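You operate a simulated robot arm through the tools that you are given. There is no shell and no other tool. Be economical: measure what you need, move in short steps, check, and stop when the job is done.

You run a simulated robot arm. Do the job below in one go: nothing can be reset, and whatever is moved stays where it is left.

## Task
Clear the band machine: bundle out, labels on the mat, sliding tray at LABEL, slider at blue.
Fine: slide the sliding tray to LOAD before you lift the bundle; the bundle goes into the turquoise tray, the block of labels on to the black mat; other goods stay put.
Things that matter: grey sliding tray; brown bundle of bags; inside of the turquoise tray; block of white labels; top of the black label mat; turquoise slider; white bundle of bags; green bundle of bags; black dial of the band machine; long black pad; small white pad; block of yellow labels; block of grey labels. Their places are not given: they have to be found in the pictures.

The check looks at the end state, three seconds after you hand in, the way a careful person would. Anything else that was tipped, shoved, dropped, spilled or broken makes it a failure.

## Robot
A 7-joint arm with a two-finger parallel gripper, fixed in place. Base frame: the origin is at the foot of the arm, x ahead of it, y to its left, z up; the work surface is at about z = 0.94. Units: m, rad, N and s.
With the tool pointing down near the work surface it reaches from about 0.22 to 0.68 m from the base axis. Its first joint turns from -1.152 to 1.152 rad. Payload 2.4 kg.
The tool frame sits at the grasp point between the pads (the TCP): z along the fingers, y along the line on which they close. The tips reach 0.03 m beyond it. Largest opening 0.094 m; finger width 0.028, thickness 0.01; the body of the gripper, 0.05 by 0.096 m, starts 0.055 m behind the TCP.
Orientation is that of the tool frame in the base frame, as a unit quaternion [x, y, z, w]. With the fingers straight down and closing along the base's y, the tool's x points along the base's -x, its y along +y and its z along -z.

## Interface
- The arm moves only by the tool servo_tool. Its argument "steps" is a list of rows, each a list of 3 entries, a list of its own where there are three numbers: the shift along the tool's x, y, z in m, then the turn, a rotation vector about the tool's x, y, z in rad, then the finger opening in m, from 0 to 0.094. In form: [[[tx, ty, tz], [ax, ay, az], fingers], ...]. A call has 1 to 12 rows; each row is the pose to reach, as a shift and turn from the pose commanded when the call began, along the tool's axes at that moment. Each row takes 0.2 s and may step no farther than 0.05 m and 0.15 rad from the row before; otherwise, or with a gripper value out of range, the whole call is refused. Where a pose cannot be reached the arm comes as near as it can. A force on the tool above 80 N (or 10 N above the force at the start of the call, whichever is more), or a blocked arm, ends the call early, and 0.2 s more pass. The fingers move at their own pace (about 0.153 m/s each) and stop on an object; they squeeze with about 31 N. The grip force told is the motor's: it shows also when the fingers shut on nothing. Time passes only in rows, and 0.2 s behind the last, so rows that repeat a pose let the fingers close. It gives the time, the measured TCP pose, the force on the tool (base axes), the opening and the grip force at its end, in the units of the frame above (readings bear some noise), and new pictures: "show" is both (left out), scene, wrist or none.
- Cameras (640 x 400 px; columns grow to the right, rows downward): "scene" is fixed at [0.044, 0.4883, 1.4317]; the picture's right is [-0.62, -0.78, 0.00], its down [-0.55, 0.44, -0.72] and it looks along [0.56, -0.45, -0.70] (base axes); focal length 234 px, centre (320, 200). "wrist" rides on the gripper at [-0.037, 0, -0.058] in the tool frame; the picture's right is [0.00, -1.00, 0.00], its down [0.97, 0.00, -0.24] and it looks along [0.24, 0.00, 0.97] (tool axes); focal length 218 px, centre (320, 200).
- probe_pixels(camera, pixels): for up to 12 pixels [column, row] of the newest picture of that camera ("zoom" is the newest enlarged one), the place [x, y, z] in the base frame of the surface seen there, good to about 0.002 m. No time passes.
- close_up(camera, box): a new picture of the part [left, top, right, bottom] of that camera's present view, enlarged. No time passes.
- close_job(): hands the job in; it is judged then, once.

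Keep the steps short. Do not move on a guess: measure, check each grasp and each placing, and mend mistakes. In all there are 80 turns and 120 pictures (those below and enlarged ones count). Leave the gripper open and the arm clear of the work at the hand-in unless told otherwise, and finish with a single line.

The tools are called after ">>>" by a JSON object that holds its "fn" and its "kwargs". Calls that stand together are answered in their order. servo_tool: Moves the arm, as the interface text tells. Its arguments: {"type":"object","properties":{"steps":{"type":"array"},"show":{"type":"string","enum":["both","scene","wrist","none"]}},"required":["steps"]} The other tools are called the same way: probe_pixels (camera, pixels) gives the place of the surface under pixels of a picture; close_up (camera, box) takes an enlarged picture of a part of a camera's view; close_job () hands the job in.

At the start:

```text
time_s: 0.0
tcp_pos: [0.4311, 0.1722, 1.2368]
ee_rot: [0.0, 1.0, 0.001, 0.0]
ft_force: [-0.5, -0.1, -0.2]
gripper_width: 0.0941
gripper_force: 0.1
```

scene: 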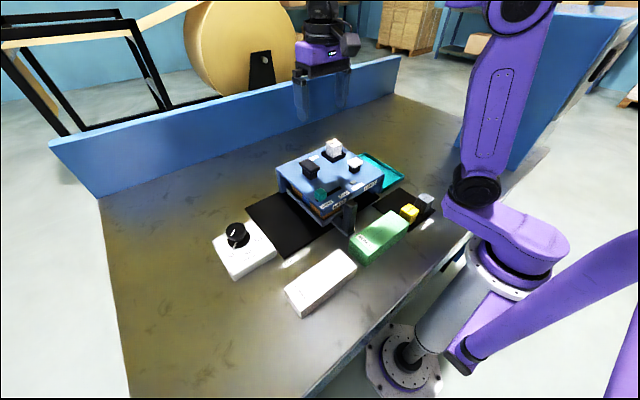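
wrist: 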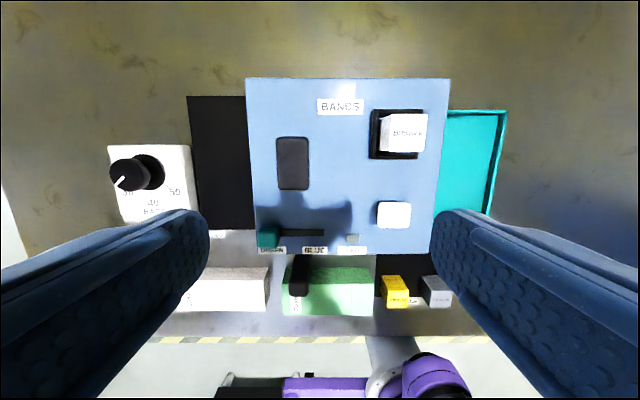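

I see a blue machine with a slider, pads and a white label block, plus a tray partly hidden underneath. First I'll enlarge both views.

>>> {"fn": "close_up", "kwargs": {"camera": "scene", "box": [200, 120, 460, 320]}}

>>> {"fn": "close_up", "kwargs": {"camera": "wrist", "box": [180, 70, 520, 320]}}

```text
2.00 times, centred on (330, 220) of scene
```

zoom: 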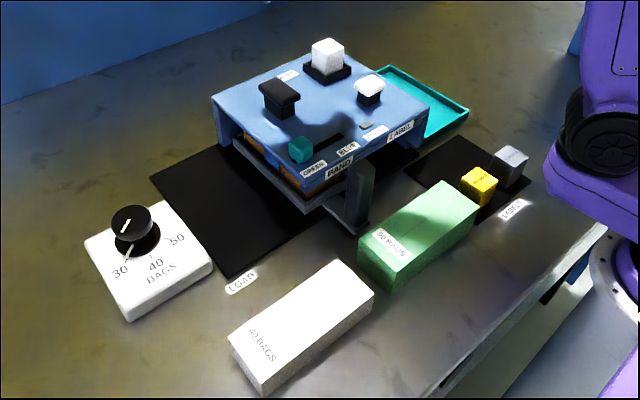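

```text
1.60 times, centred on (350, 195) of wrist
```

zoom: 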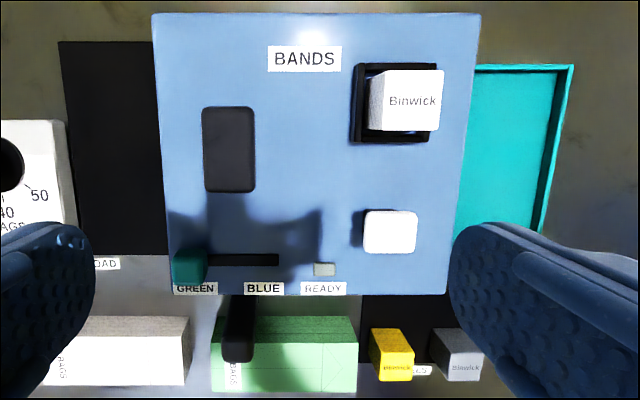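

>>> {"fn": "close_up", "kwargs": {"camera": "scene", "box": [270, 130, 400, 240]}}

>>> {"fn": "probe_pixels", "kwargs": {"camera": "wrist", "pixels": [[403, 133], [268, 237], [320, 233], [293, 150], [394, 214], [300, 262], [298, 290], [248, 82], [448, 82], [258, 250], [428, 248], [380, 115]]}}

>>> {"fn": "probe_pixels", "kwargs": {"camera": "wrist", "pixels": [[192, 100], [195, 225], [470, 160], [505, 112], [490, 210], [448, 112], [378, 265], [395, 285], [438, 292], [330, 290], [230, 280], [266, 231]]}}

```text
3.64 times, centred on (335, 185) of scene
```

zoom: 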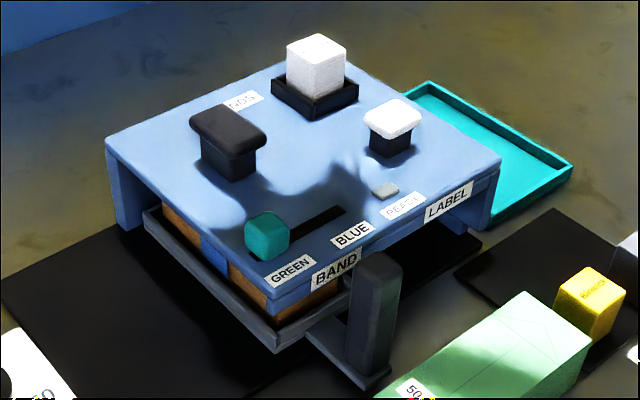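

```text
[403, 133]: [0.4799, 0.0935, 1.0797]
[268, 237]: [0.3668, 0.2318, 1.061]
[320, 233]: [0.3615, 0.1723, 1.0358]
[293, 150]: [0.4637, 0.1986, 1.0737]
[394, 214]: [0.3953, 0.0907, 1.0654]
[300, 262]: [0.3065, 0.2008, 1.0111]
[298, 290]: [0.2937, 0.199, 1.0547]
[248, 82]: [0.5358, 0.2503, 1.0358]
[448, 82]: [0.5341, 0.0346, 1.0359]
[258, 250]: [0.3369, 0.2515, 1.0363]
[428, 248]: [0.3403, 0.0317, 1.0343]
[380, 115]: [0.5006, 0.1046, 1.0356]
```

```text
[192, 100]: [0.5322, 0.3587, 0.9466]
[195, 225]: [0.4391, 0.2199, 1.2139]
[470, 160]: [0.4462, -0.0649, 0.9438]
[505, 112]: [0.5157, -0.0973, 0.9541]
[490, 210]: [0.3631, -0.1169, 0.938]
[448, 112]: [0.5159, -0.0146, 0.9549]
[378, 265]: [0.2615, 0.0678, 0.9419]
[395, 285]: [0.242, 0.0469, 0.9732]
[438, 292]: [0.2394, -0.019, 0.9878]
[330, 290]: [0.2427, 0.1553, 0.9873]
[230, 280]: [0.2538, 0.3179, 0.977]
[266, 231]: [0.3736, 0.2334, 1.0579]
```

>>> {"fn": "probe_pixels", "kwargs": {"camera": "zoom", "pixels": [[335, 270], [449, 203], [372, 262], [362, 385], [375, 330], [280, 345], [145, 212], [160, 208], [60, 300], [268, 285], [245, 305], [320, 350]]}}

>>> {"fn": "probe_pixels", "kwargs": {"camera": "scene", "pixels": [[285, 261], [252, 205], [290, 256], [320, 232], [395, 208], [386, 224], [405, 185], [434, 201], [425, 221], [352, 256], [290, 292], [386, 200]]}}

```text
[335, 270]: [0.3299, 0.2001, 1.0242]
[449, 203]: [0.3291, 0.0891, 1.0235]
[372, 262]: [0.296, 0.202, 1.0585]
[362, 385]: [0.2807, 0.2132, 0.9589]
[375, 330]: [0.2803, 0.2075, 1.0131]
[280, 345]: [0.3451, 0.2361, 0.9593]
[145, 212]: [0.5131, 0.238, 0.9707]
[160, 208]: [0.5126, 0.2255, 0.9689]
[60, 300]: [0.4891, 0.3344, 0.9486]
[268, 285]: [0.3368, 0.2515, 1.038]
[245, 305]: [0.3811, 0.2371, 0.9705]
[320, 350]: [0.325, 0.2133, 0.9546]
```

```text
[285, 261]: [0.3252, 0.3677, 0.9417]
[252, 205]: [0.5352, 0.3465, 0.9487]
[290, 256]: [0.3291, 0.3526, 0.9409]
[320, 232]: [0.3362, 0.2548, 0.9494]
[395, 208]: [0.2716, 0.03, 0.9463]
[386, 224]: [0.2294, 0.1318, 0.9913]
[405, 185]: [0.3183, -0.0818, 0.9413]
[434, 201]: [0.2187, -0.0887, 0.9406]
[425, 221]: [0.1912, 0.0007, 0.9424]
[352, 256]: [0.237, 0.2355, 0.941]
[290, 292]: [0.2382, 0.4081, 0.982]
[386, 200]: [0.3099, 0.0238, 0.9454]
```

>>> {"fn": "probe_pixels", "kwargs": {"camera": "scene", "pixels": [[290, 261], [287, 266], [298, 255], [276, 247], [333, 207], [346, 203], [352, 206]]}}

>>> {"fn": "close_up", "kwargs": {"camera": "wrist", "box": [240, 210, 360, 330]}}

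```text
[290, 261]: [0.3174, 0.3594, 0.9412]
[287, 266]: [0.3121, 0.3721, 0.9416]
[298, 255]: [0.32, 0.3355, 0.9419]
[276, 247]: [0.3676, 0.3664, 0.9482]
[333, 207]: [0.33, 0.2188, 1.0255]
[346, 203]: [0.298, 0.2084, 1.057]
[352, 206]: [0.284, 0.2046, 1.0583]
```

```text
3.33 times, centred on (300, 270) of wrist
```

zoom: 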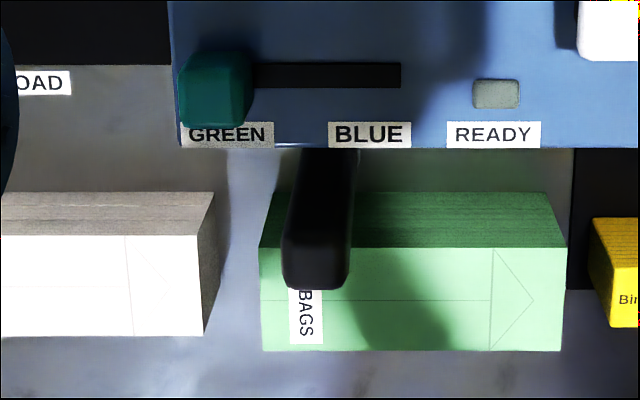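

>>> {"fn": "close_up", "kwargs": {"camera": "scene", "box": [230, 200, 350, 275]}}

>>> {"fn": "probe_pixels", "kwargs": {"camera": "wrist", "pixels": [[289, 294], [304, 294], [297, 284], [297, 296], [316, 233], [340, 231], [274, 233]]}}

```text
5.33 times, centred on (290, 238) of scene
```

zoom: 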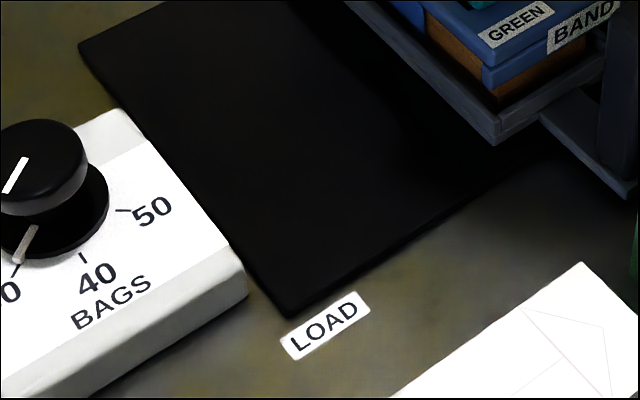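

```text
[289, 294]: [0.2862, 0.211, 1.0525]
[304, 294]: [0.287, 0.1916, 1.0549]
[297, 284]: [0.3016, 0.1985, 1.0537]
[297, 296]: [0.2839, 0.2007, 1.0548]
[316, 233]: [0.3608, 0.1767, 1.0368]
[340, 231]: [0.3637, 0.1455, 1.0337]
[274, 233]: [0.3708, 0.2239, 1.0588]
```

>>> {"fn": "probe_pixels", "kwargs": {"camera": "zoom", "pixels": [[287, 345], [366, 300], [325, 328], [278, 315], [80, 48], [500, 160], [493, 140], [497, 110], [440, 80], [480, 30], [490, 120], [600, 175]]}}

```text
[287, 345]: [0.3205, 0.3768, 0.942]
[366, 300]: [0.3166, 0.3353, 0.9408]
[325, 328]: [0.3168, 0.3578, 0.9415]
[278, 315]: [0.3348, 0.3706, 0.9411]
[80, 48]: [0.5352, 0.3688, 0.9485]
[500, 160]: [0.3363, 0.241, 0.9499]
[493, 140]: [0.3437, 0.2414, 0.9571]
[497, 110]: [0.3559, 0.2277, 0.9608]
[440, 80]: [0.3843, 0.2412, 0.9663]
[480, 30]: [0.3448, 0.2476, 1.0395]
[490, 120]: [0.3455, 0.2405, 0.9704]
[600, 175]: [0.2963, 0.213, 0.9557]
```

>>> {"fn": "probe_pixels", "kwargs": {"camera": "zoom", "pixels": [[245, 275], [240, 292], [225, 240], [130, 110], [110, 115], [235, 265]]}}

>>> {"fn": "close_up", "kwargs": {"camera": "wrist", "box": [90, 80, 270, 240]}}

```text
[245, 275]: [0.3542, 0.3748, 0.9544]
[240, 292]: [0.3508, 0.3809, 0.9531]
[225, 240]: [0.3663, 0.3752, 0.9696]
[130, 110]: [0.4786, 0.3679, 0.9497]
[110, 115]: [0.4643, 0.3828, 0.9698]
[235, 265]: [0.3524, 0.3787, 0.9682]
```

```text
2.50 times, centred on (180, 160) of wrist
```

zoom: 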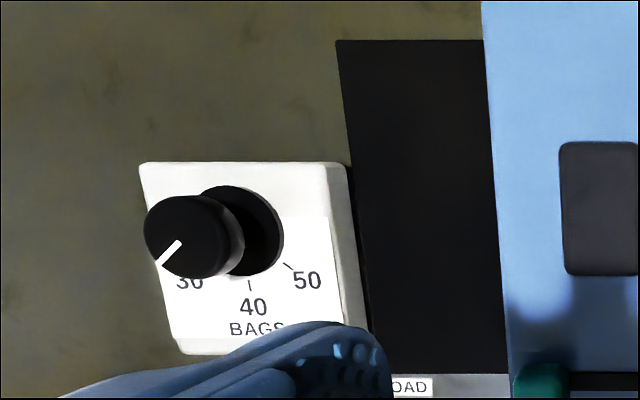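

Handle post: top at (0.293, 0.201, 1.055). BAND sign is at y 0.20, LABEL at y 0.089 and LOAD on the +y side. I'll move above the post first, staying high.

>>> {"fn": "servo_tool", "kwargs": {"steps": [[[0.045, 0.01, 0], [0, 0, 0], 0.094], [[0.09, 0.02, 0.02], [0, 0, 0], 0.094], [[0.138, 0.029, 0.03], [0, 0, 0], 0.094], [[0.138, 0.029, 0.07], [0, 0, 0], 0.07], [[0.138, 0.029, 0.11], [0, 0, 0], 0.06], [[0.138, 0.029, 0.11], [0, 0, 0], 0.06]]}}

```text
refused: row 2 steps farther than a row can; nothing moved
```

>>> {"fn": "servo_tool", "kwargs": {"steps": [[[0.045, 0.01, 0], [0, 0, 0], 0.094], [[0.09, 0.02, 0], [0, 0, 0], 0.094], [[0.138, 0.029, 0.0], [0, 0, 0], 0.094], [[0.138, 0.029, 0.04], [0, 0, 0], 0.07], [[0.138, 0.029, 0.08], [0, 0, 0], 0.06], [[0.138, 0.029, 0.11], [0, 0, 0], 0.06], [[0.138, 0.029, 0.11], [0, 0, 0], 0.06]]}}

```text
time_s: 1.6
tcp_pos: [0.2936, 0.202, 1.1259]
ee_rot: [0.0, 1.0, 0.0, 0.001]
ft_force: [0.4, 0.3, 0.2]
gripper_width: 0.06
gripper_force: 0.0
```

scene: 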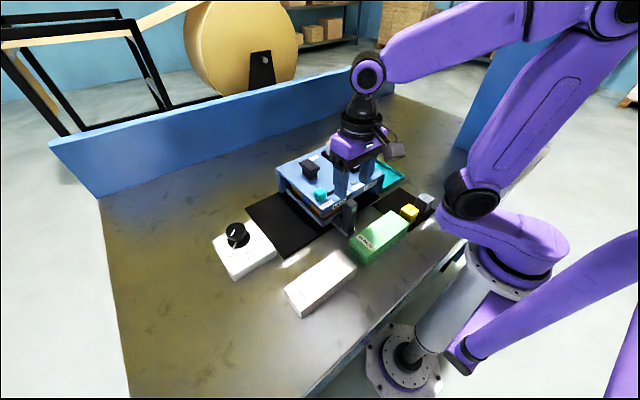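
wrist: 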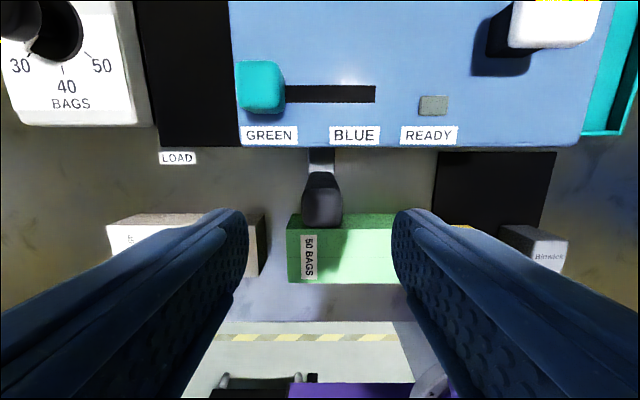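

Post is centred between the fingers (column 321). I'll go down 0.088 and close.

>>> {"fn": "servo_tool", "kwargs": {"steps": [[[0, 0, 0.045], [0, 0, 0], 0.06], [[0, 0, 0.088], [0, 0, 0], 0.06], [[0, 0, 0.088], [0, 0, 0], 0.03], [[0, 0, 0.088], [0, 0, 0], 0.01], [[0, 0, 0.088], [0, 0, 0], 0.01]]}}

```text
time_s: 2.8
tcp_pos: [0.2941, 0.2008, 1.0371]
ee_rot: [0.0, 1.0, 0.0, 0.0]
ft_force: [-1.0, -0.7, -8.7]
gripper_width: 0.0303
gripper_force: 44.9
```

scene: 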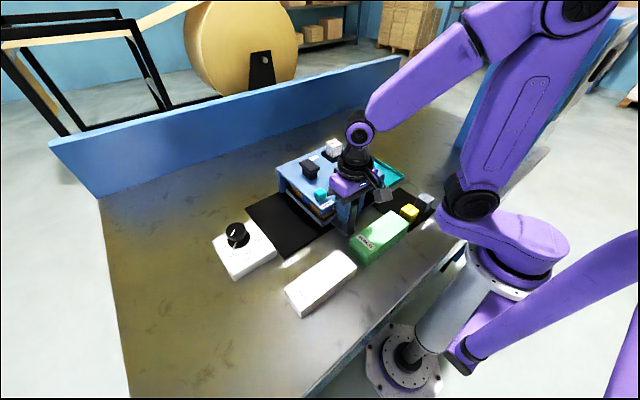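
wrist: 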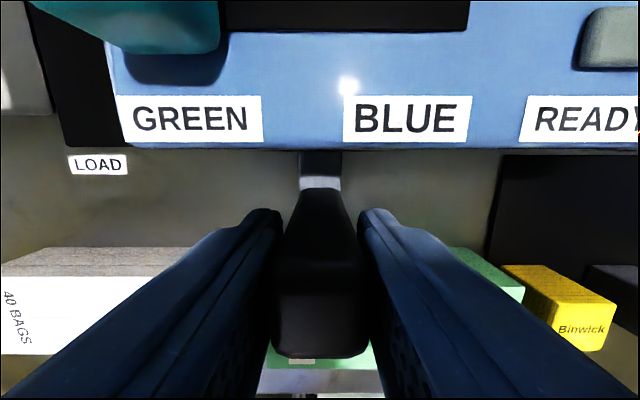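

Post gripped (opening 0.030, force 45). I'll slide toward +y in short rows.

>>> {"fn": "servo_tool", "kwargs": {"steps": [[[0, 0.01, 0], [0, 0, 0], 0.01], [[0, 0.025, 0], [0, 0, 0], 0.01], [[0, 0.04, 0], [0, 0, 0], 0.01], [[0, 0.055, 0], [0, 0, 0], 0.01], [[0, 0.07, 0], [0, 0, 0], 0.01], [[0, 0.085, 0], [0, 0, 0], 0.01], [[0, 0.1, 0], [0, 0, 0], 0.01]]}}

```text
time_s: 4.4
tcp_pos: [0.2932, 0.3008, 1.0389]
ee_rot: [0.001, 1.0, -0.001, 0.0]
ft_force: [11.2, -0.8, -32.8]
gripper_width: 0.0304
gripper_force: 45.1
```

scene: 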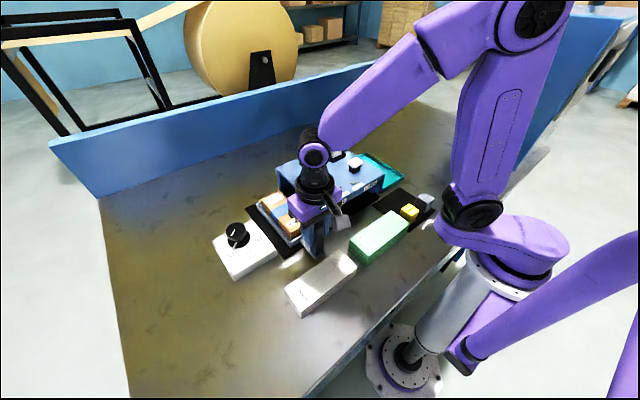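
wrist: 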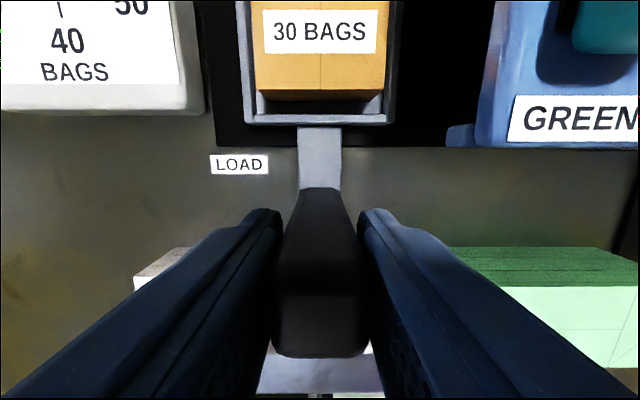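

Tray moved with its handle and is clear of the machine. I'll creep on to find the stop.

>>> {"fn": "servo_tool", "kwargs": {"steps": [[[0, 0.006, 0], [0, 0, 0], 0.01], [[0, 0.012, 0], [0, 0, 0], 0.01], [[0, 0.018, 0], [0, 0, 0], 0.01], [[0, 0.022, 0], [0, 0, 0], 0.01]], "show": "wrist"}}

```text
time_s: 5.4
tcp_pos: [0.294, 0.3204, 1.039]
ee_rot: [0.001, 1.0, -0.003, -0.001]
ft_force: [6.6, -23.8, -12.9]
gripper_width: 0.0301
gripper_force: 45.5
```

wrist: 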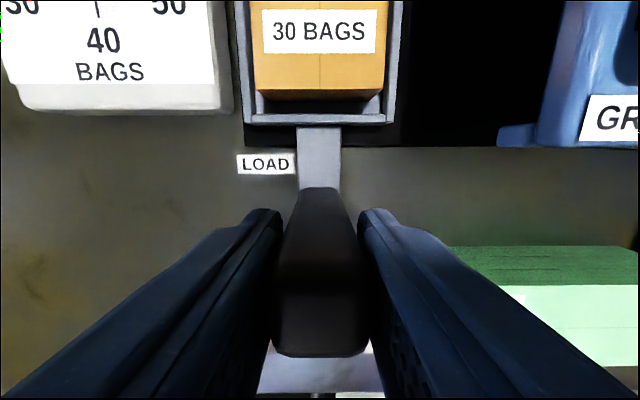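

Force of -24 N in y at 0.320 means the stop is reached, so the tray is at LOAD. I'll release, rise and look at the bundle from above.

>>> {"fn": "servo_tool", "kwargs": {"steps": [[[0, 0.018, 0], [0, 0, 0], 0.05], [[0, 0.018, 0], [0, 0, 0], 0.06], [[0, 0.018, -0.05], [0, 0, 0], 0.06], [[0, 0.018, -0.1], [0, 0, 0], 0.06], [[0, 0.018, -0.15], [0, 0, 0], 0.08], [[-0.04, 0.018, -0.17], [0, 0, 0], 0.08], [[-0.08, 0.018, -0.17], [0, 0, 0], 0.08], [[-0.12, 0.018, -0.17], [0, 0, 0], 0.08], [[-0.12, 0.018, -0.17], [0, 0, 0], 0.08]]}}

```text
time_s: 7.4
tcp_pos: [0.4139, 0.3413, 1.2101]
ee_rot: [0.0, 1.0, 0.0, 0.0]
ft_force: [1.0, -0.1, -0.1]
gripper_width: 0.0799
gripper_force: 0.0
```

scene: 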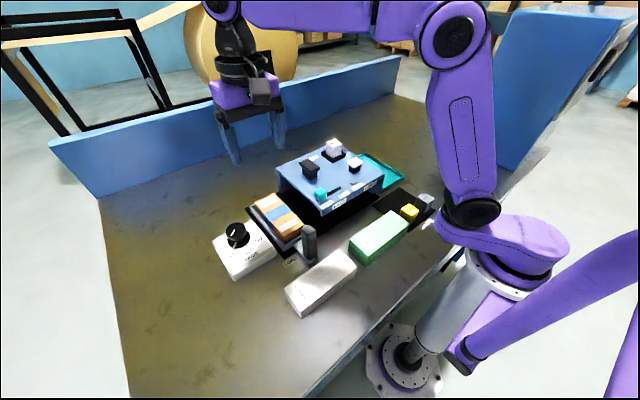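
wrist: 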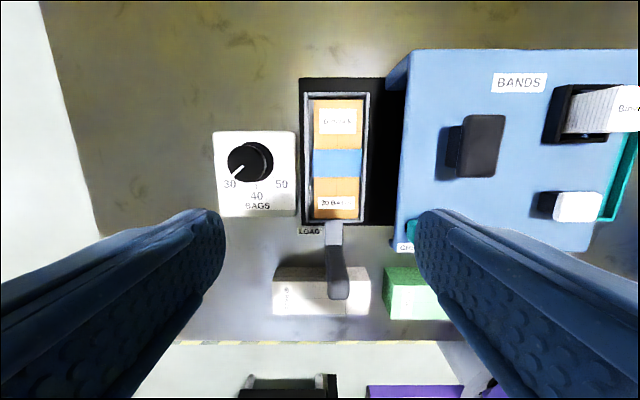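

>>> {"fn": "close_up", "kwargs": {"camera": "wrist", "box": [280, 70, 420, 230]}}

>>> {"fn": "probe_pixels", "kwargs": {"camera": "wrist", "pixels": [[337, 162], [315, 102], [361, 102], [315, 216], [357, 216], [309, 160], [365, 160], [303, 160], [369, 160], [335, 280], [337, 97], [336, 222]]}}

```text
2.50 times, centred on (350, 150) of wrist
```

zoom: 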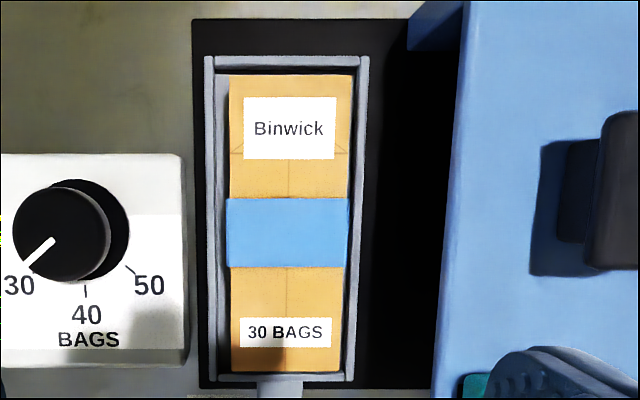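

```text
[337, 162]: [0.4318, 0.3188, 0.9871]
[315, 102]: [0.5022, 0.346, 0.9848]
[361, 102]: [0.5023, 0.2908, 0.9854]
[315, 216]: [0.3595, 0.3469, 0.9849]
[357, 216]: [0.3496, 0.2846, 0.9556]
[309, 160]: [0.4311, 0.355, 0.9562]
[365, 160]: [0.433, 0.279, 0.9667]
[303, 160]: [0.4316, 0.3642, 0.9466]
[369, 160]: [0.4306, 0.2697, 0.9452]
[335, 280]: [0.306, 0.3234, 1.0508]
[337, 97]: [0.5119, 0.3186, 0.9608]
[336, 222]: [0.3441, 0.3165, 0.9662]
```

Brown bundle: x 0.352–0.505, y 0.291–0.348, top z 0.985. The lips (top 0.967) leave about 7 mm each side, so the tips must stay above 0.968. I'll first centre above it.

>>> {"fn": "servo_tool", "kwargs": {"steps": [[[-0.015, -0.022, 0.0], [0, 0, 0], 0.076], [[-0.015, -0.022, 0.05], [0, 0, 0], 0.076], [[-0.015, -0.022, 0.1], [0, 0, 0], 0.076], [[-0.015, -0.022, 0.13], [0, 0, 0], 0.076], [[-0.015, -0.022, 0.15], [0, 0, 0], 0.076], [[-0.015, -0.022, 0.15], [0, 0, 0], 0.076]]}}

```text
time_s: 8.8
tcp_pos: [0.4286, 0.3198, 1.0578]
ee_rot: [0.0, 1.0, 0.0, 0.0]
ft_force: [0.4, 0.4, -0.1]
gripper_width: 0.076
gripper_force: 0.1
```

scene: 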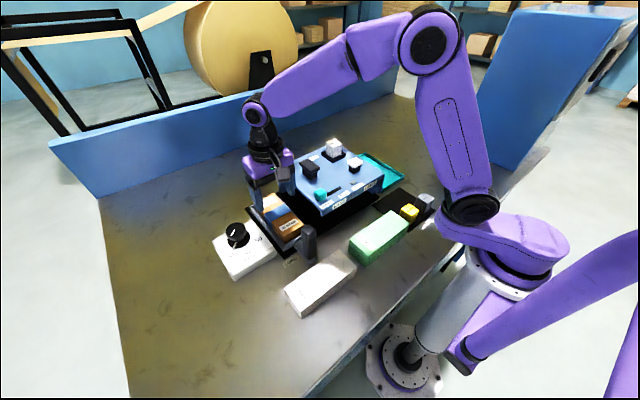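
wrist: 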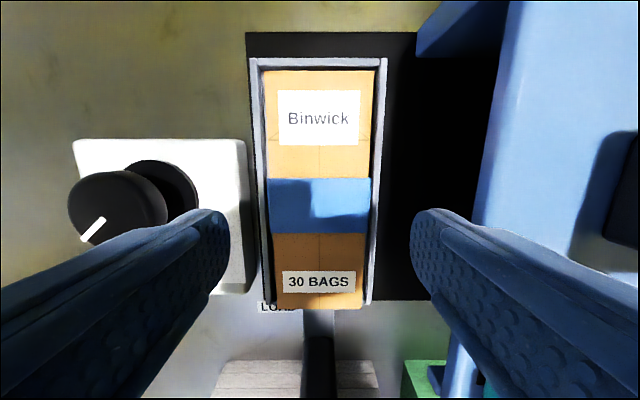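

Centred. I'll descend to TCP z 1.000 (tips at 0.970, just above the lips) and close.

>>> {"fn": "servo_tool", "kwargs": {"steps": [[[0, 0, 0.03], [0, 0, 0], 0.076], [[0, 0, 0.05], [0, 0, 0], 0.076], [[0, 0, 0.058], [0, 0, 0], 0.076], [[0, 0, 0.058], [0, 0, 0], 0.06], [[0, 0, 0.058], [0, 0, 0], 0.04], [[0, 0, 0.058], [0, 0, 0], 0.04], [[0, 0, 0.058], [0, 0, 0], 0.04]], "show": "wrist"}}

```text
time_s: 10.4
tcp_pos: [0.4288, 0.319, 1.001]
ee_rot: [0.001, 1.0, 0.0, -0.001]
ft_force: [-0.1, 0.2, -0.4]
gripper_width: 0.0594
gripper_force: 30.6
```

wrist: 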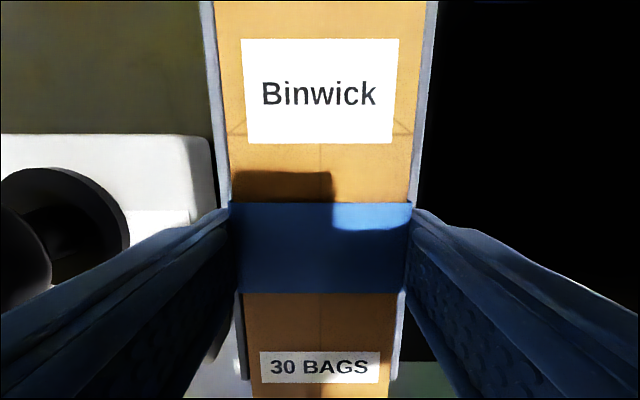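

Gripped on the banded middle at 0.059. I'll lift slowly and check.

>>> {"fn": "servo_tool", "kwargs": {"steps": [[[0, 0, -0.01], [0, 0, 0], 0.04], [[0, 0, -0.025], [0, 0, 0], 0.04], [[0, 0, -0.045], [0, 0, 0], 0.04], [[0, 0, -0.075], [0, 0, 0], 0.04], [[0, 0, -0.11], [0, 0, 0], 0.04], [[0, 0, -0.15], [0, 0, 0], 0.04], [[0, 0, -0.185], [0, 0, 0], 0.04]]}}

```text
time_s: 12.0
tcp_pos: [0.4275, 0.3203, 1.1855]
ee_rot: [0.0, 1.0, -0.001, -0.001]
ft_force: [0.1, -0.1, -0.5]
gripper_width: 0.0402
gripper_force: 0.2
```

scene: 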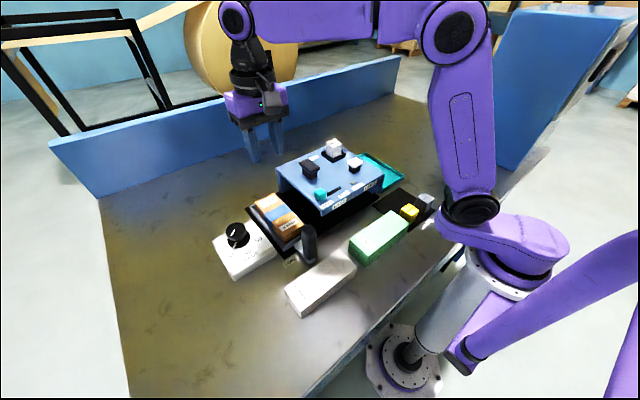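
wrist: 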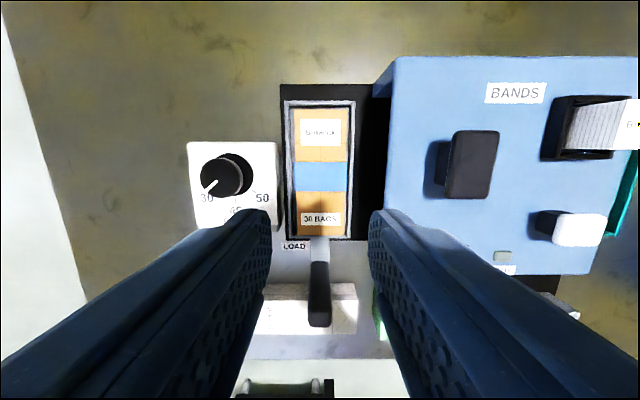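

The bundle slipped out (opening 0.040, no force) and still lies in its tray. I'll look closely at the tray and the lip gaps before regripping.

>>> {"fn": "close_up", "kwargs": {"camera": "scene", "box": [235, 180, 325, 265]}}

>>> {"fn": "close_up", "kwargs": {"camera": "wrist", "box": [275, 80, 375, 250]}}

```text
4.71 times, centred on (280, 222) of scene
```

zoom: 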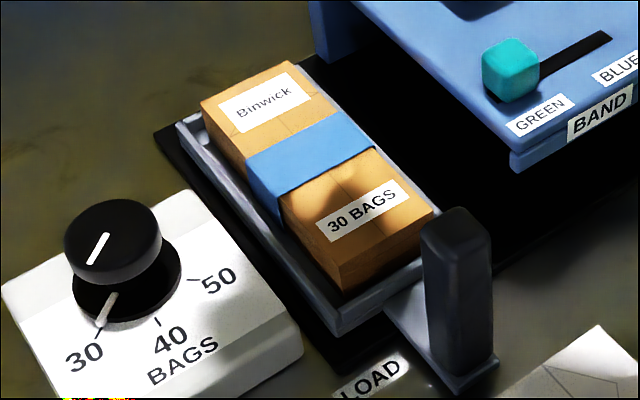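

```text
2.35 times, centred on (325, 165) of wrist
```

zoom: 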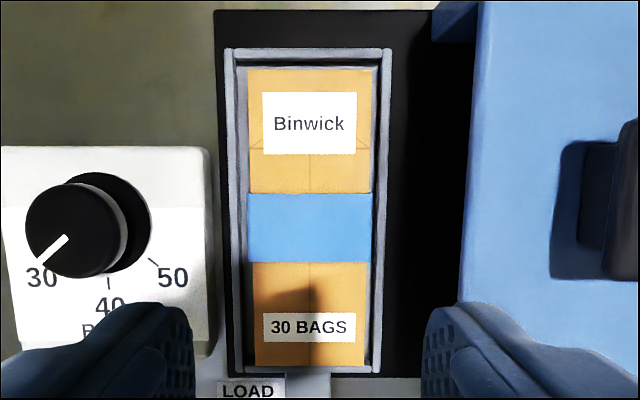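

>>> {"fn": "probe_pixels", "kwargs": {"camera": "zoom", "pixels": [[232, 200], [387, 120], [235, 120], [383, 200], [229, 300], [238, 200], [378, 200], [250, 230], [369, 230], [310, 230], [243, 150], [375, 150]]}}

>>> {"fn": "probe_pixels", "kwargs": {"camera": "scene", "pixels": [[261, 212], [277, 226], [290, 240], [270, 220]]}}

```text
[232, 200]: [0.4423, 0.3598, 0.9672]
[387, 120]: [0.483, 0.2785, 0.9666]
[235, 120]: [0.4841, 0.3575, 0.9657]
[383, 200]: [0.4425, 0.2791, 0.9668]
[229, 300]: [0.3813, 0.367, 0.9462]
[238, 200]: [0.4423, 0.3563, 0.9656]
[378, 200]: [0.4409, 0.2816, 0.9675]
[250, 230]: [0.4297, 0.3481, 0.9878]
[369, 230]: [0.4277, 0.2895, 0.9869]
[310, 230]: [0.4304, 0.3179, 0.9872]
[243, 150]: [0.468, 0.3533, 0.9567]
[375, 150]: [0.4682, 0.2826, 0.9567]
```

```text
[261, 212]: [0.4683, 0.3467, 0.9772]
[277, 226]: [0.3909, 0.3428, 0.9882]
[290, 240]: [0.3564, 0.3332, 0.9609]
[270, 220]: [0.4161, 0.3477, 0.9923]
```

Lip tops are at 0.967 and the band top is at 0.987, so there are about 18 mm to hold. I'll regrip slightly lower with the fingers commanded fully shut for more squeeze, then lift in tiny steps.

>>> {"fn": "servo_tool", "kwargs": {"steps": [[[0, 0, 0.04], [0, 0, 0], 0.076], [[0, 0, 0.085], [0, 0, 0], 0.076], [[0, 0, 0.13], [0, 0, 0], 0.076], [[0, 0, 0.165], [0, 0, 0], 0.076], [[0, 0, 0.18], [0, 0, 0], 0.076], [[0, 0, 0.1865], [0, 0, 0], 0.076], [[0, 0, 0.1865], [0, 0, 0], 0.076]], "show": "none"}}

```text
time_s: 13.6
tcp_pos: [0.4291, 0.3202, 0.9998]
ee_rot: [0.0, 1.0, 0.0, 0.0]
ft_force: [0.3, -0.4, 0.1]
gripper_width: 0.0759
gripper_force: 0.1
```

>>> {"fn": "servo_tool", "kwargs": {"steps": [[[0, -0.001, 0.0015], [0, 0, 0], 0.076], [[0, -0.001, 0.0015], [0, 0, 0], 0.05], [[0, -0.001, 0.0015], [0, 0, 0], 0.0], [[0, -0.001, 0.0015], [0, 0, 0], 0.0], [[0, -0.001, 0.0015], [0, 0, 0], 0.0]], "show": "none"}}

```text
time_s: 14.8
tcp_pos: [0.4289, 0.3174, 0.9989]
ee_rot: [0.0, 1.0, 0.001, 0.001]
ft_force: [0.6, -6.8, 30.6]
gripper_width: 0.0595
gripper_force: 30.9
```

Gripped at 0.0595. The +30 N in z suggests the tips just rest on the lip. I'll lift in small steps.

>>> {"fn": "servo_tool", "kwargs": {"steps": [[[0, 0, -0.002], [0, 0, 0], 0.0], [[0, 0, -0.004], [0, 0, 0], 0.0], [[0, 0, -0.007], [0, 0, 0], 0.0], [[0, 0, -0.01], [0, 0, 0], 0.0]]}}

```text
time_s: 15.8
tcp_pos: [0.4279, 0.3195, 1.0074]
ee_rot: [0.001, 1.0, -0.001, -0.001]
ft_force: [-0.6, 0.5, -1.5]
gripper_width: 0.0593
gripper_force: 30.9
```

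scene: 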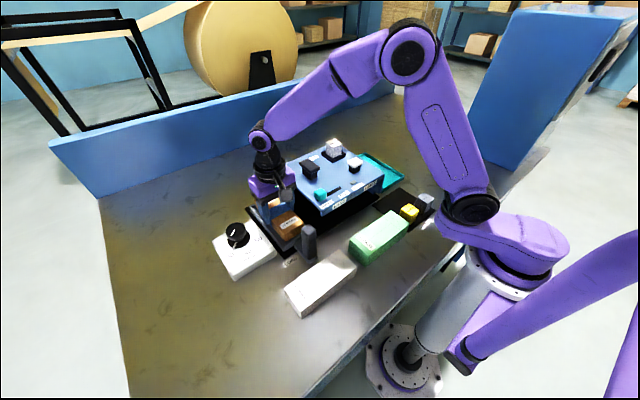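
wrist: 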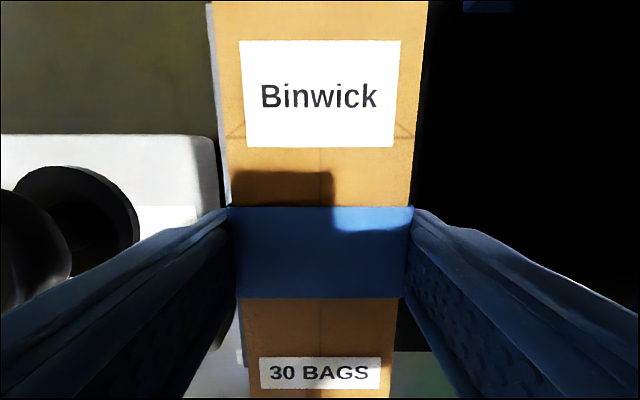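

>>> {"fn": "probe_pixels", "kwargs": {"camera": "wrist", "pixels": [[320, 60], [320, 250], [320, 330], [215, 60]]}}

```text
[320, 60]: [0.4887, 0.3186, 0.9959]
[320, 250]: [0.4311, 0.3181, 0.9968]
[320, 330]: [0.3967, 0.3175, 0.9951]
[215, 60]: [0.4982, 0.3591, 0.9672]
```

The bundle rose level by 9.5 mm (band top 0.9968). I'll keep lifting gently and check.

>>> {"fn": "servo_tool", "kwargs": {"steps": [[[0, 0, -0.005], [0, 0, 0], 0.0], [[0, 0, -0.012], [0, 0, 0], 0.0], [[0, 0, -0.022], [0, 0, 0], 0.0], [[0, 0, -0.034], [0, 0, 0], 0.0], [[0, 0, -0.046], [0, 0, 0], 0.0], [[0, 0, -0.06], [0, 0, 0], 0.0], [[0, 0, -0.074], [0, 0, 0], 0.0], [[0, 0, -0.088], [0, 0, 0], 0.0], [[0, 0, -0.1], [0, 0, 0], 0.0], [[0, 0, -0.11], [0, 0, 0], 0.0]], "show": "wrist"}}

```text
time_s: 18.0
tcp_pos: [0.4276, 0.3183, 1.1163]
ee_rot: [0.0, 1.0, 0.001, 0.0]
ft_force: [0.3, 0.7, -0.2]
gripper_width: 0.0594
gripper_force: 31.3
```

wrist: 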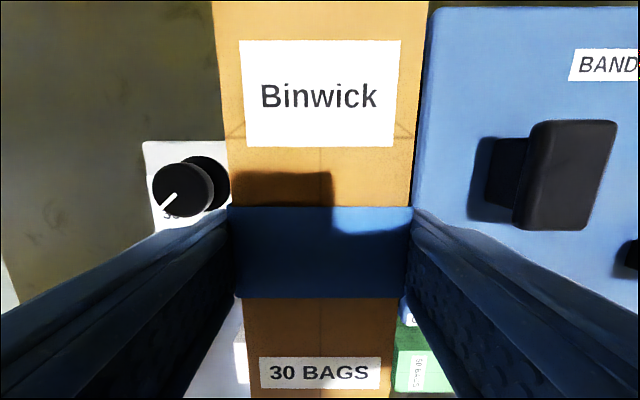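

Held firmly. Now I'll measure the turquoise tray in the scene view.

>>> {"fn": "close_up", "kwargs": {"camera": "scene", "box": [300, 130, 450, 230]}}

```text
4.00 times, centred on (375, 180) of scene
```

zoom: 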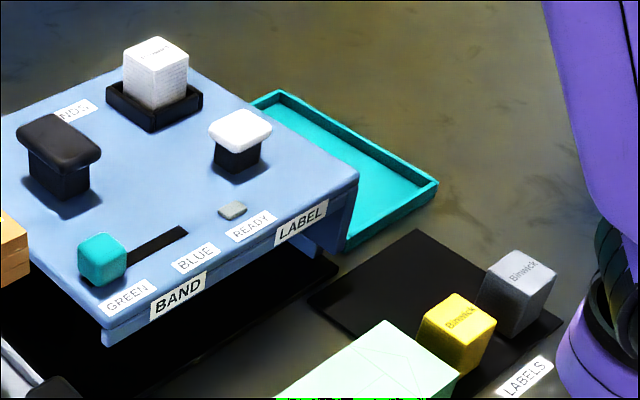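

>>> {"fn": "probe_pixels", "kwargs": {"camera": "zoom", "pixels": [[280, 92], [435, 183], [350, 247], [347, 238], [255, 103], [400, 190], [355, 225], [155, 42], [160, 75], [122, 88], [195, 92], [240, 130]]}}

>>> {"fn": "probe_pixels", "kwargs": {"camera": "zoom", "pixels": [[417, 230], [310, 302], [558, 322], [400, 270], [440, 330], [458, 300], [487, 313], [525, 255], [520, 340], [540, 375], [420, 345], [395, 305]]}}

```text
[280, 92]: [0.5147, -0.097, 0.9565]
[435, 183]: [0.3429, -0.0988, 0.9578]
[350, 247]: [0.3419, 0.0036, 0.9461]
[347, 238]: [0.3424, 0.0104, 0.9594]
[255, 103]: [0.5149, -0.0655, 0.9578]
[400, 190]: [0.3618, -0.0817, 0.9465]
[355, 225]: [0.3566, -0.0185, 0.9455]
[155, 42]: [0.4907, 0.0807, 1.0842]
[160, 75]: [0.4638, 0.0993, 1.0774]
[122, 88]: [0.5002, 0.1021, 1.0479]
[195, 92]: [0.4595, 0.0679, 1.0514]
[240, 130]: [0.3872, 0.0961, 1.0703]
```

```text
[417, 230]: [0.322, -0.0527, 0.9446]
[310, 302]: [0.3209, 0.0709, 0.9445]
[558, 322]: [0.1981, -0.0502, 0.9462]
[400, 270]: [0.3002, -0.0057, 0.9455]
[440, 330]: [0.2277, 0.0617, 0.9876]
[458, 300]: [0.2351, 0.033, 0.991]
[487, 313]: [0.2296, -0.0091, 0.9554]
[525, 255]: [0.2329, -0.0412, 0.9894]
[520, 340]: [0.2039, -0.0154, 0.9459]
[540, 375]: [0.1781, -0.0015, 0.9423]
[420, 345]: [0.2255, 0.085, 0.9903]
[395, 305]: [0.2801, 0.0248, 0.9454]
```

Turquoise tray: x 0.342–0.516, y -0.099–0.010, floor 0.945, rim 0.958, so its centre is (0.429, -0.044). Labels on the machine top out at 1.084. I'll raise the bundle, then cross over.

>>> {"fn": "servo_tool", "kwargs": {"steps": [[[0, 0, -0.015], [0, 0, 0], 0.0], [[0, 0, -0.035], [0, 0, 0], 0.0], [[0, 0, -0.055], [0, 0, 0], 0.0], [[0, 0, -0.07], [0, 0, 0], 0.0], [[0, -0.01, -0.075], [0, 0, 0], 0.0], [[0, -0.03, -0.075], [0, 0, 0], 0.0], [[0, -0.06, -0.075], [0, 0, 0], 0.0], [[0, -0.09, -0.075], [0, 0, 0], 0.0], [[0, -0.12, -0.075], [0, 0, 0], 0.0], [[0, -0.15, -0.075], [0, 0, 0], 0.0], [[0, -0.17, -0.075], [0, 0, 0], 0.0], [[0, -0.18, -0.075], [0, 0, 0], 0.0]], "show": "none"}}

>>> {"fn": "servo_tool", "kwargs": {"steps": [[[0, -0.01, 0], [0, 0, 0], 0.0], [[0, -0.03, 0], [0, 0, 0], 0.0], [[0, -0.06, 0], [0, 0, 0], 0.0], [[0, -0.09, 0], [0, 0, 0], 0.0], [[0, -0.12, 0], [0, 0, 0], 0.0], [[0, -0.15, 0], [0, 0, 0], 0.0], [[0, -0.17, 0], [0, 0, 0], 0.0], [[0, -0.182, 0], [0, 0, 0], 0.0], [[0, -0.182, 0], [0, 0, 0], 0.0]]}}

```text
time_s: 20.6
tcp_pos: [0.429, 0.1385, 1.1934]
ee_rot: [0.0, 1.0, 0.0, 0.0]
ft_force: [-0.2, 0.7, -1.6]
gripper_width: 0.0595
gripper_force: 31.4
```

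```text
time_s: 22.6
tcp_pos: [0.428, -0.0435, 1.1923]
ee_rot: [0.0, 1.0, 0.0, 0.0]
ft_force: [0.6, 0.0, -1.1]
gripper_width: 0.0596
gripper_force: 31.1
```

scene: 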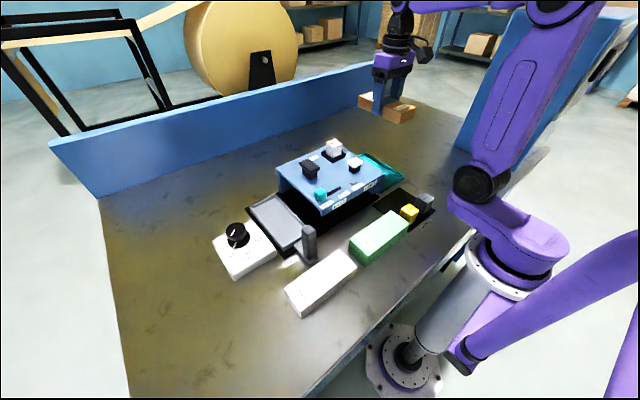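
wrist: 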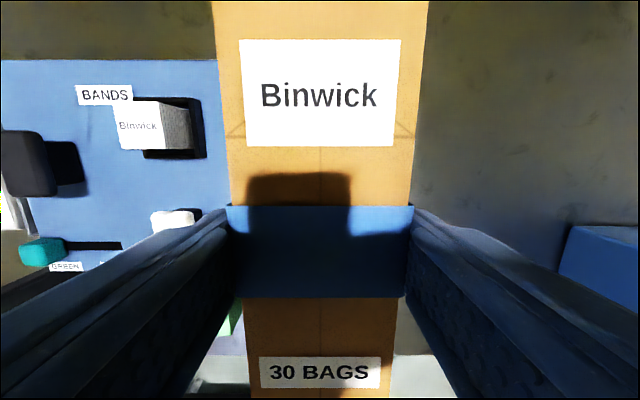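

Held and level above the tray. I'll descend to just over the rim and check.

>>> {"fn": "servo_tool", "kwargs": {"steps": [[[0, -0.001, 0.02], [0, 0, 0], 0.0], [[0, -0.001, 0.05], [0, 0, 0], 0.0], [[0, -0.001, 0.08], [0, 0, 0], 0.0], [[0, -0.001, 0.11], [0, 0, 0], 0.0], [[0, -0.001, 0.14], [0, 0, 0], 0.0], [[0, -0.001, 0.165], [0, 0, 0], 0.0], [[0, -0.001, 0.175], [0, 0, 0], 0.0], [[0, -0.001, 0.175], [0, 0, 0], 0.0]]}}

```text
time_s: 24.4
tcp_pos: [0.4273, -0.0443, 1.019]
ee_rot: [0.001, 1.0, 0.001, 0.0]
ft_force: [-0.7, 1.1, -0.8]
gripper_width: 0.0595
gripper_force: 31.1
```

scene: 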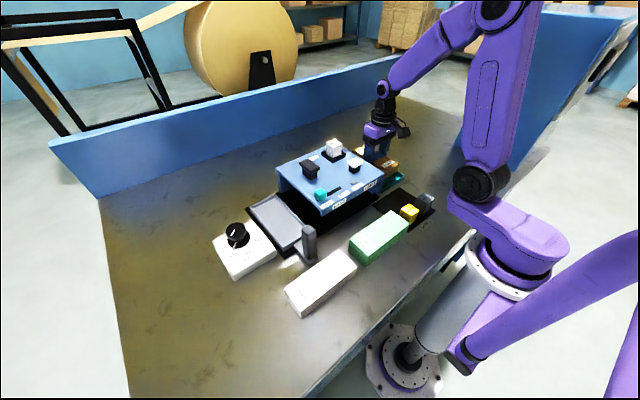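
wrist: 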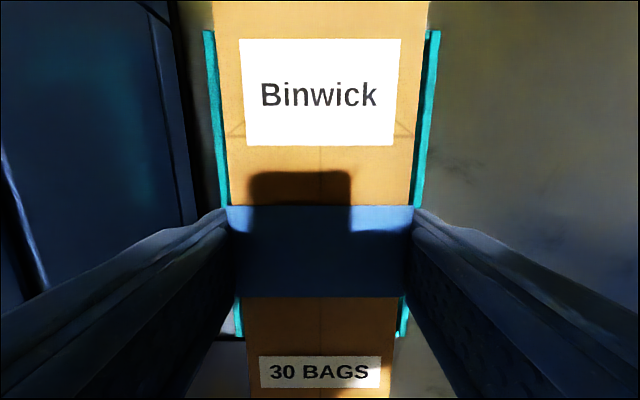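

>>> {"fn": "probe_pixels", "kwargs": {"camera": "wrist", "pixels": [[211, 60], [431, 60], [222, 150], [418, 170], [208, 34], [436, 33], [320, 10], [320, 372]]}}

>>> {"fn": "close_up", "kwargs": {"camera": "scene", "box": [340, 130, 420, 200]}}

```text
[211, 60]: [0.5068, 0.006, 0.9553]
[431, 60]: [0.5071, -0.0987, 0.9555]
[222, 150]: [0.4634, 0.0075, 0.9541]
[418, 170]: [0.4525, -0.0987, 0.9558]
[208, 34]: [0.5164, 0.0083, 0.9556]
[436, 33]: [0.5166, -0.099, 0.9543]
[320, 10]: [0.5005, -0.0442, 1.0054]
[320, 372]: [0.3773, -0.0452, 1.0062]
```

```text
5.71 times, centred on (380, 165) of scene
```

zoom: 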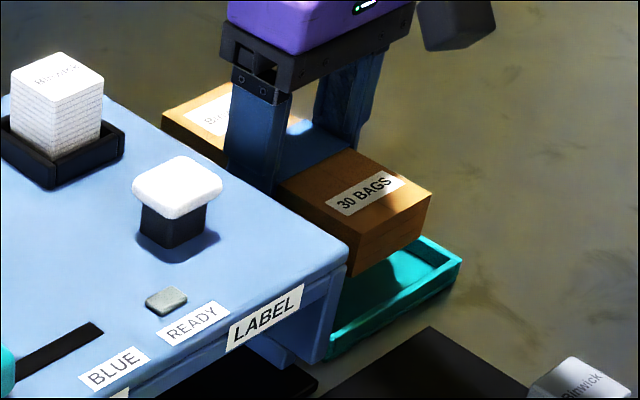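

Bundle is centred over the tray (rims y -0.099 and +0.008). I'll lower to near floor contact, at TCP 0.988.

>>> {"fn": "servo_tool", "kwargs": {"steps": [[[-0.001, 0, 0.01], [0, 0, 0], 0.0], [[-0.001, 0, 0.02], [0, 0, 0], 0.0], [[-0.001, 0, 0.027], [0, 0, 0], 0.0], [[-0.001, 0, 0.03], [0, 0, 0], 0.0], [[-0.001, 0, 0.031], [0, 0, 0], 0.0]], "show": "none"}}

```text
time_s: 25.6
tcp_pos: [0.4292, -0.0446, 0.9872]
ee_rot: [0.0, 1.0, -0.001, 0.0]
ft_force: [-0.5, 0.7, -2.0]
gripper_width: 0.0594
gripper_force: 30.7
```

>>> {"fn": "servo_tool", "kwargs": {"steps": [[[0, 0, 0.0015], [0, 0, 0], 0.0], [[0, 0, 0.0015], [0, 0, 0], 0.066], [[0, 0, 0.0015], [0, 0, 0], 0.074], [[0, 0, -0.01], [0, 0, 0], 0.074], [[0, 0, -0.04], [0, 0, 0], 0.074], [[0, 0, -0.08], [0, 0, 0], 0.074], [[0, 0, -0.12], [0, 0, 0], 0.074], [[0, 0, -0.16], [0, 0, 0], 0.074], [[0, 0, -0.2], [0, 0, 0], 0.074]]}}

```text
time_s: 27.6
tcp_pos: [0.4309, -0.0427, 1.1876]
ee_rot: [-0.001, 1.0, 0.0, 0.0]
ft_force: [0.0, -0.4, 0.4]
gripper_width: 0.0737
gripper_force: 0.0
```

scene: 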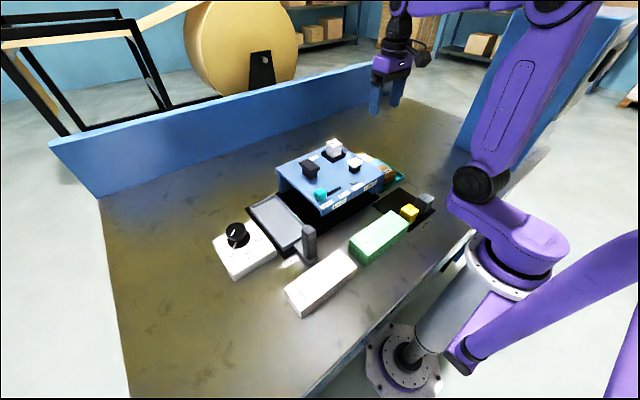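
wrist: 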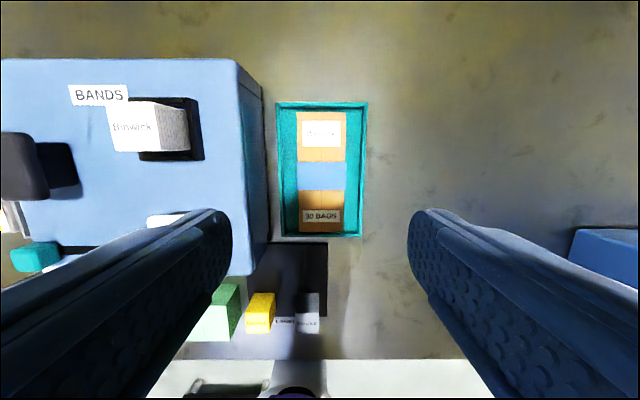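

The bundle lies flat inside the turquoise tray. Next is the white labels: I'll go above the holder at (0.48, 0.085).

>>> {"fn": "servo_tool", "kwargs": {"steps": [[[-0.01, 0.03, 0], [0, 0, 0], 0.074], [[-0.02, 0.07, 0], [0, 0, 0], 0.074], [[-0.035, 0.105, 0], [0, 0, 0], 0.07], [[-0.049, 0.128, 0], [0, 0, 0], 0.07], [[-0.049, 0.128, 0.02], [0, 0, 0], 0.07], [[-0.049, 0.128, 0.02], [0, 0, 0], 0.07]], "show": "wrist"}}

>>> {"fn": "close_up", "kwargs": {"camera": "wrist", "box": [240, 90, 400, 190]}}

```text
time_s: 29.0
tcp_pos: [0.4793, 0.0835, 1.1666]
ee_rot: [0.0, 1.0, 0.0, -0.001]
ft_force: [-0.1, 0.4, 0.5]
gripper_width: 0.07
gripper_force: 0.0
```

wrist: 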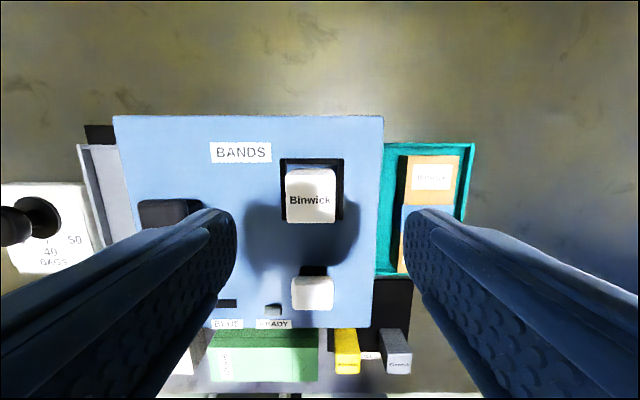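

```text
4.00 times, centred on (320, 140) of wrist
```

zoom: 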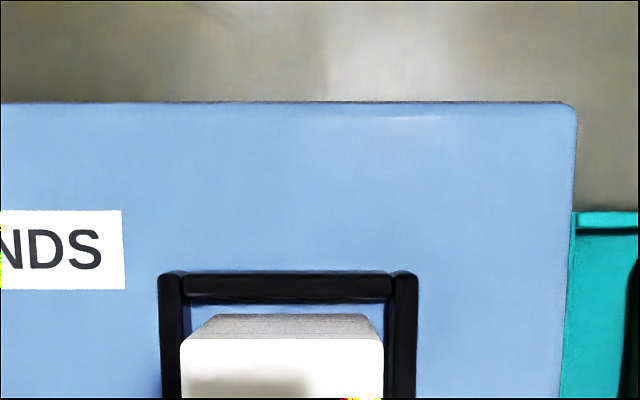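

>>> {"fn": "close_up", "kwargs": {"camera": "wrist", "box": [260, 145, 370, 235]}}

>>> {"fn": "probe_pixels", "kwargs": {"camera": "wrist", "pixels": [[310, 195], [287, 195], [334, 195], [310, 173], [310, 221], [283, 195], [341, 195], [310, 161], [338, 195], [312, 292], [190, 212], [283, 180]]}}

```text
4.44 times, centred on (315, 190) of wrist
```

zoom: 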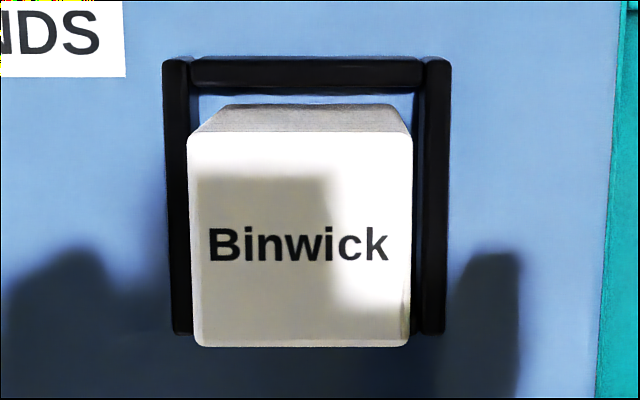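

```text
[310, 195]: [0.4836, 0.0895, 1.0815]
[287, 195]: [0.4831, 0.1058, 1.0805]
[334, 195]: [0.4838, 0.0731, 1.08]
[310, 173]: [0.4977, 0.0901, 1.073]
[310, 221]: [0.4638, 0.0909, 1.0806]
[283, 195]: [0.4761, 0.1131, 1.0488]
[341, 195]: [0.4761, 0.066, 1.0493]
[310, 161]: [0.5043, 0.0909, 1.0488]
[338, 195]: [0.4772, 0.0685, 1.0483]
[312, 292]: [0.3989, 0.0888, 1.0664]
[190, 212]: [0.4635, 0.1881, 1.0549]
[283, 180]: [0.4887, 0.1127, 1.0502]
```

White block: x 0.463–0.498, y 0.073–0.106, top 1.081; holder walls top out at 1.050. I'll descend so the tips stop at 1.053, then close.

>>> {"fn": "servo_tool", "kwargs": {"steps": [[[0, 0.0055, 0], [0, 0, 0], 0.065], [[0, 0.0055, 0.03], [0, 0, 0], 0.06], [[0, 0.0055, 0.06], [0, 0, 0], 0.056], [[0, 0.0055, 0.083], [0, 0, 0], 0.056], [[0, 0.0055, 0.083], [0, 0, 0], 0.056], [[0, 0.0055, 0.083], [0, 0, 0], 0.03], [[0, 0.0055, 0.083], [0, 0, 0], 0.0], [[0, 0.0055, 0.083], [0, 0, 0], 0.0]]}}

```text
time_s: 30.8
tcp_pos: [0.4779, 0.0885, 1.0837]
ee_rot: [0.0, 1.0, 0.001, 0.001]
ft_force: [-0.5, 0.1, 1.6]
gripper_width: 0.0375
gripper_force: 30.8
```

scene: 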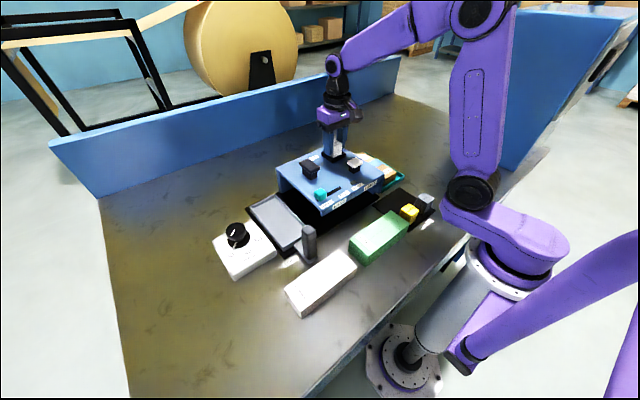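
wrist: 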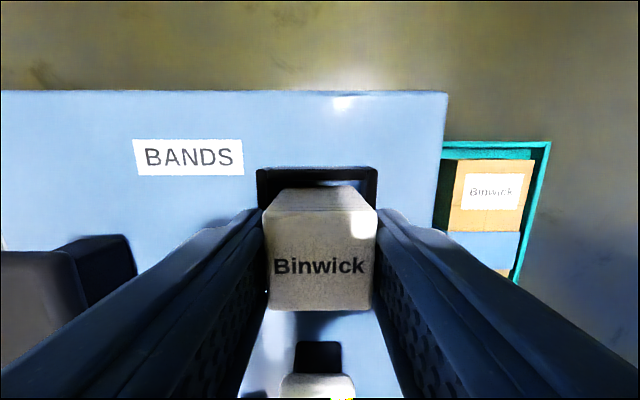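

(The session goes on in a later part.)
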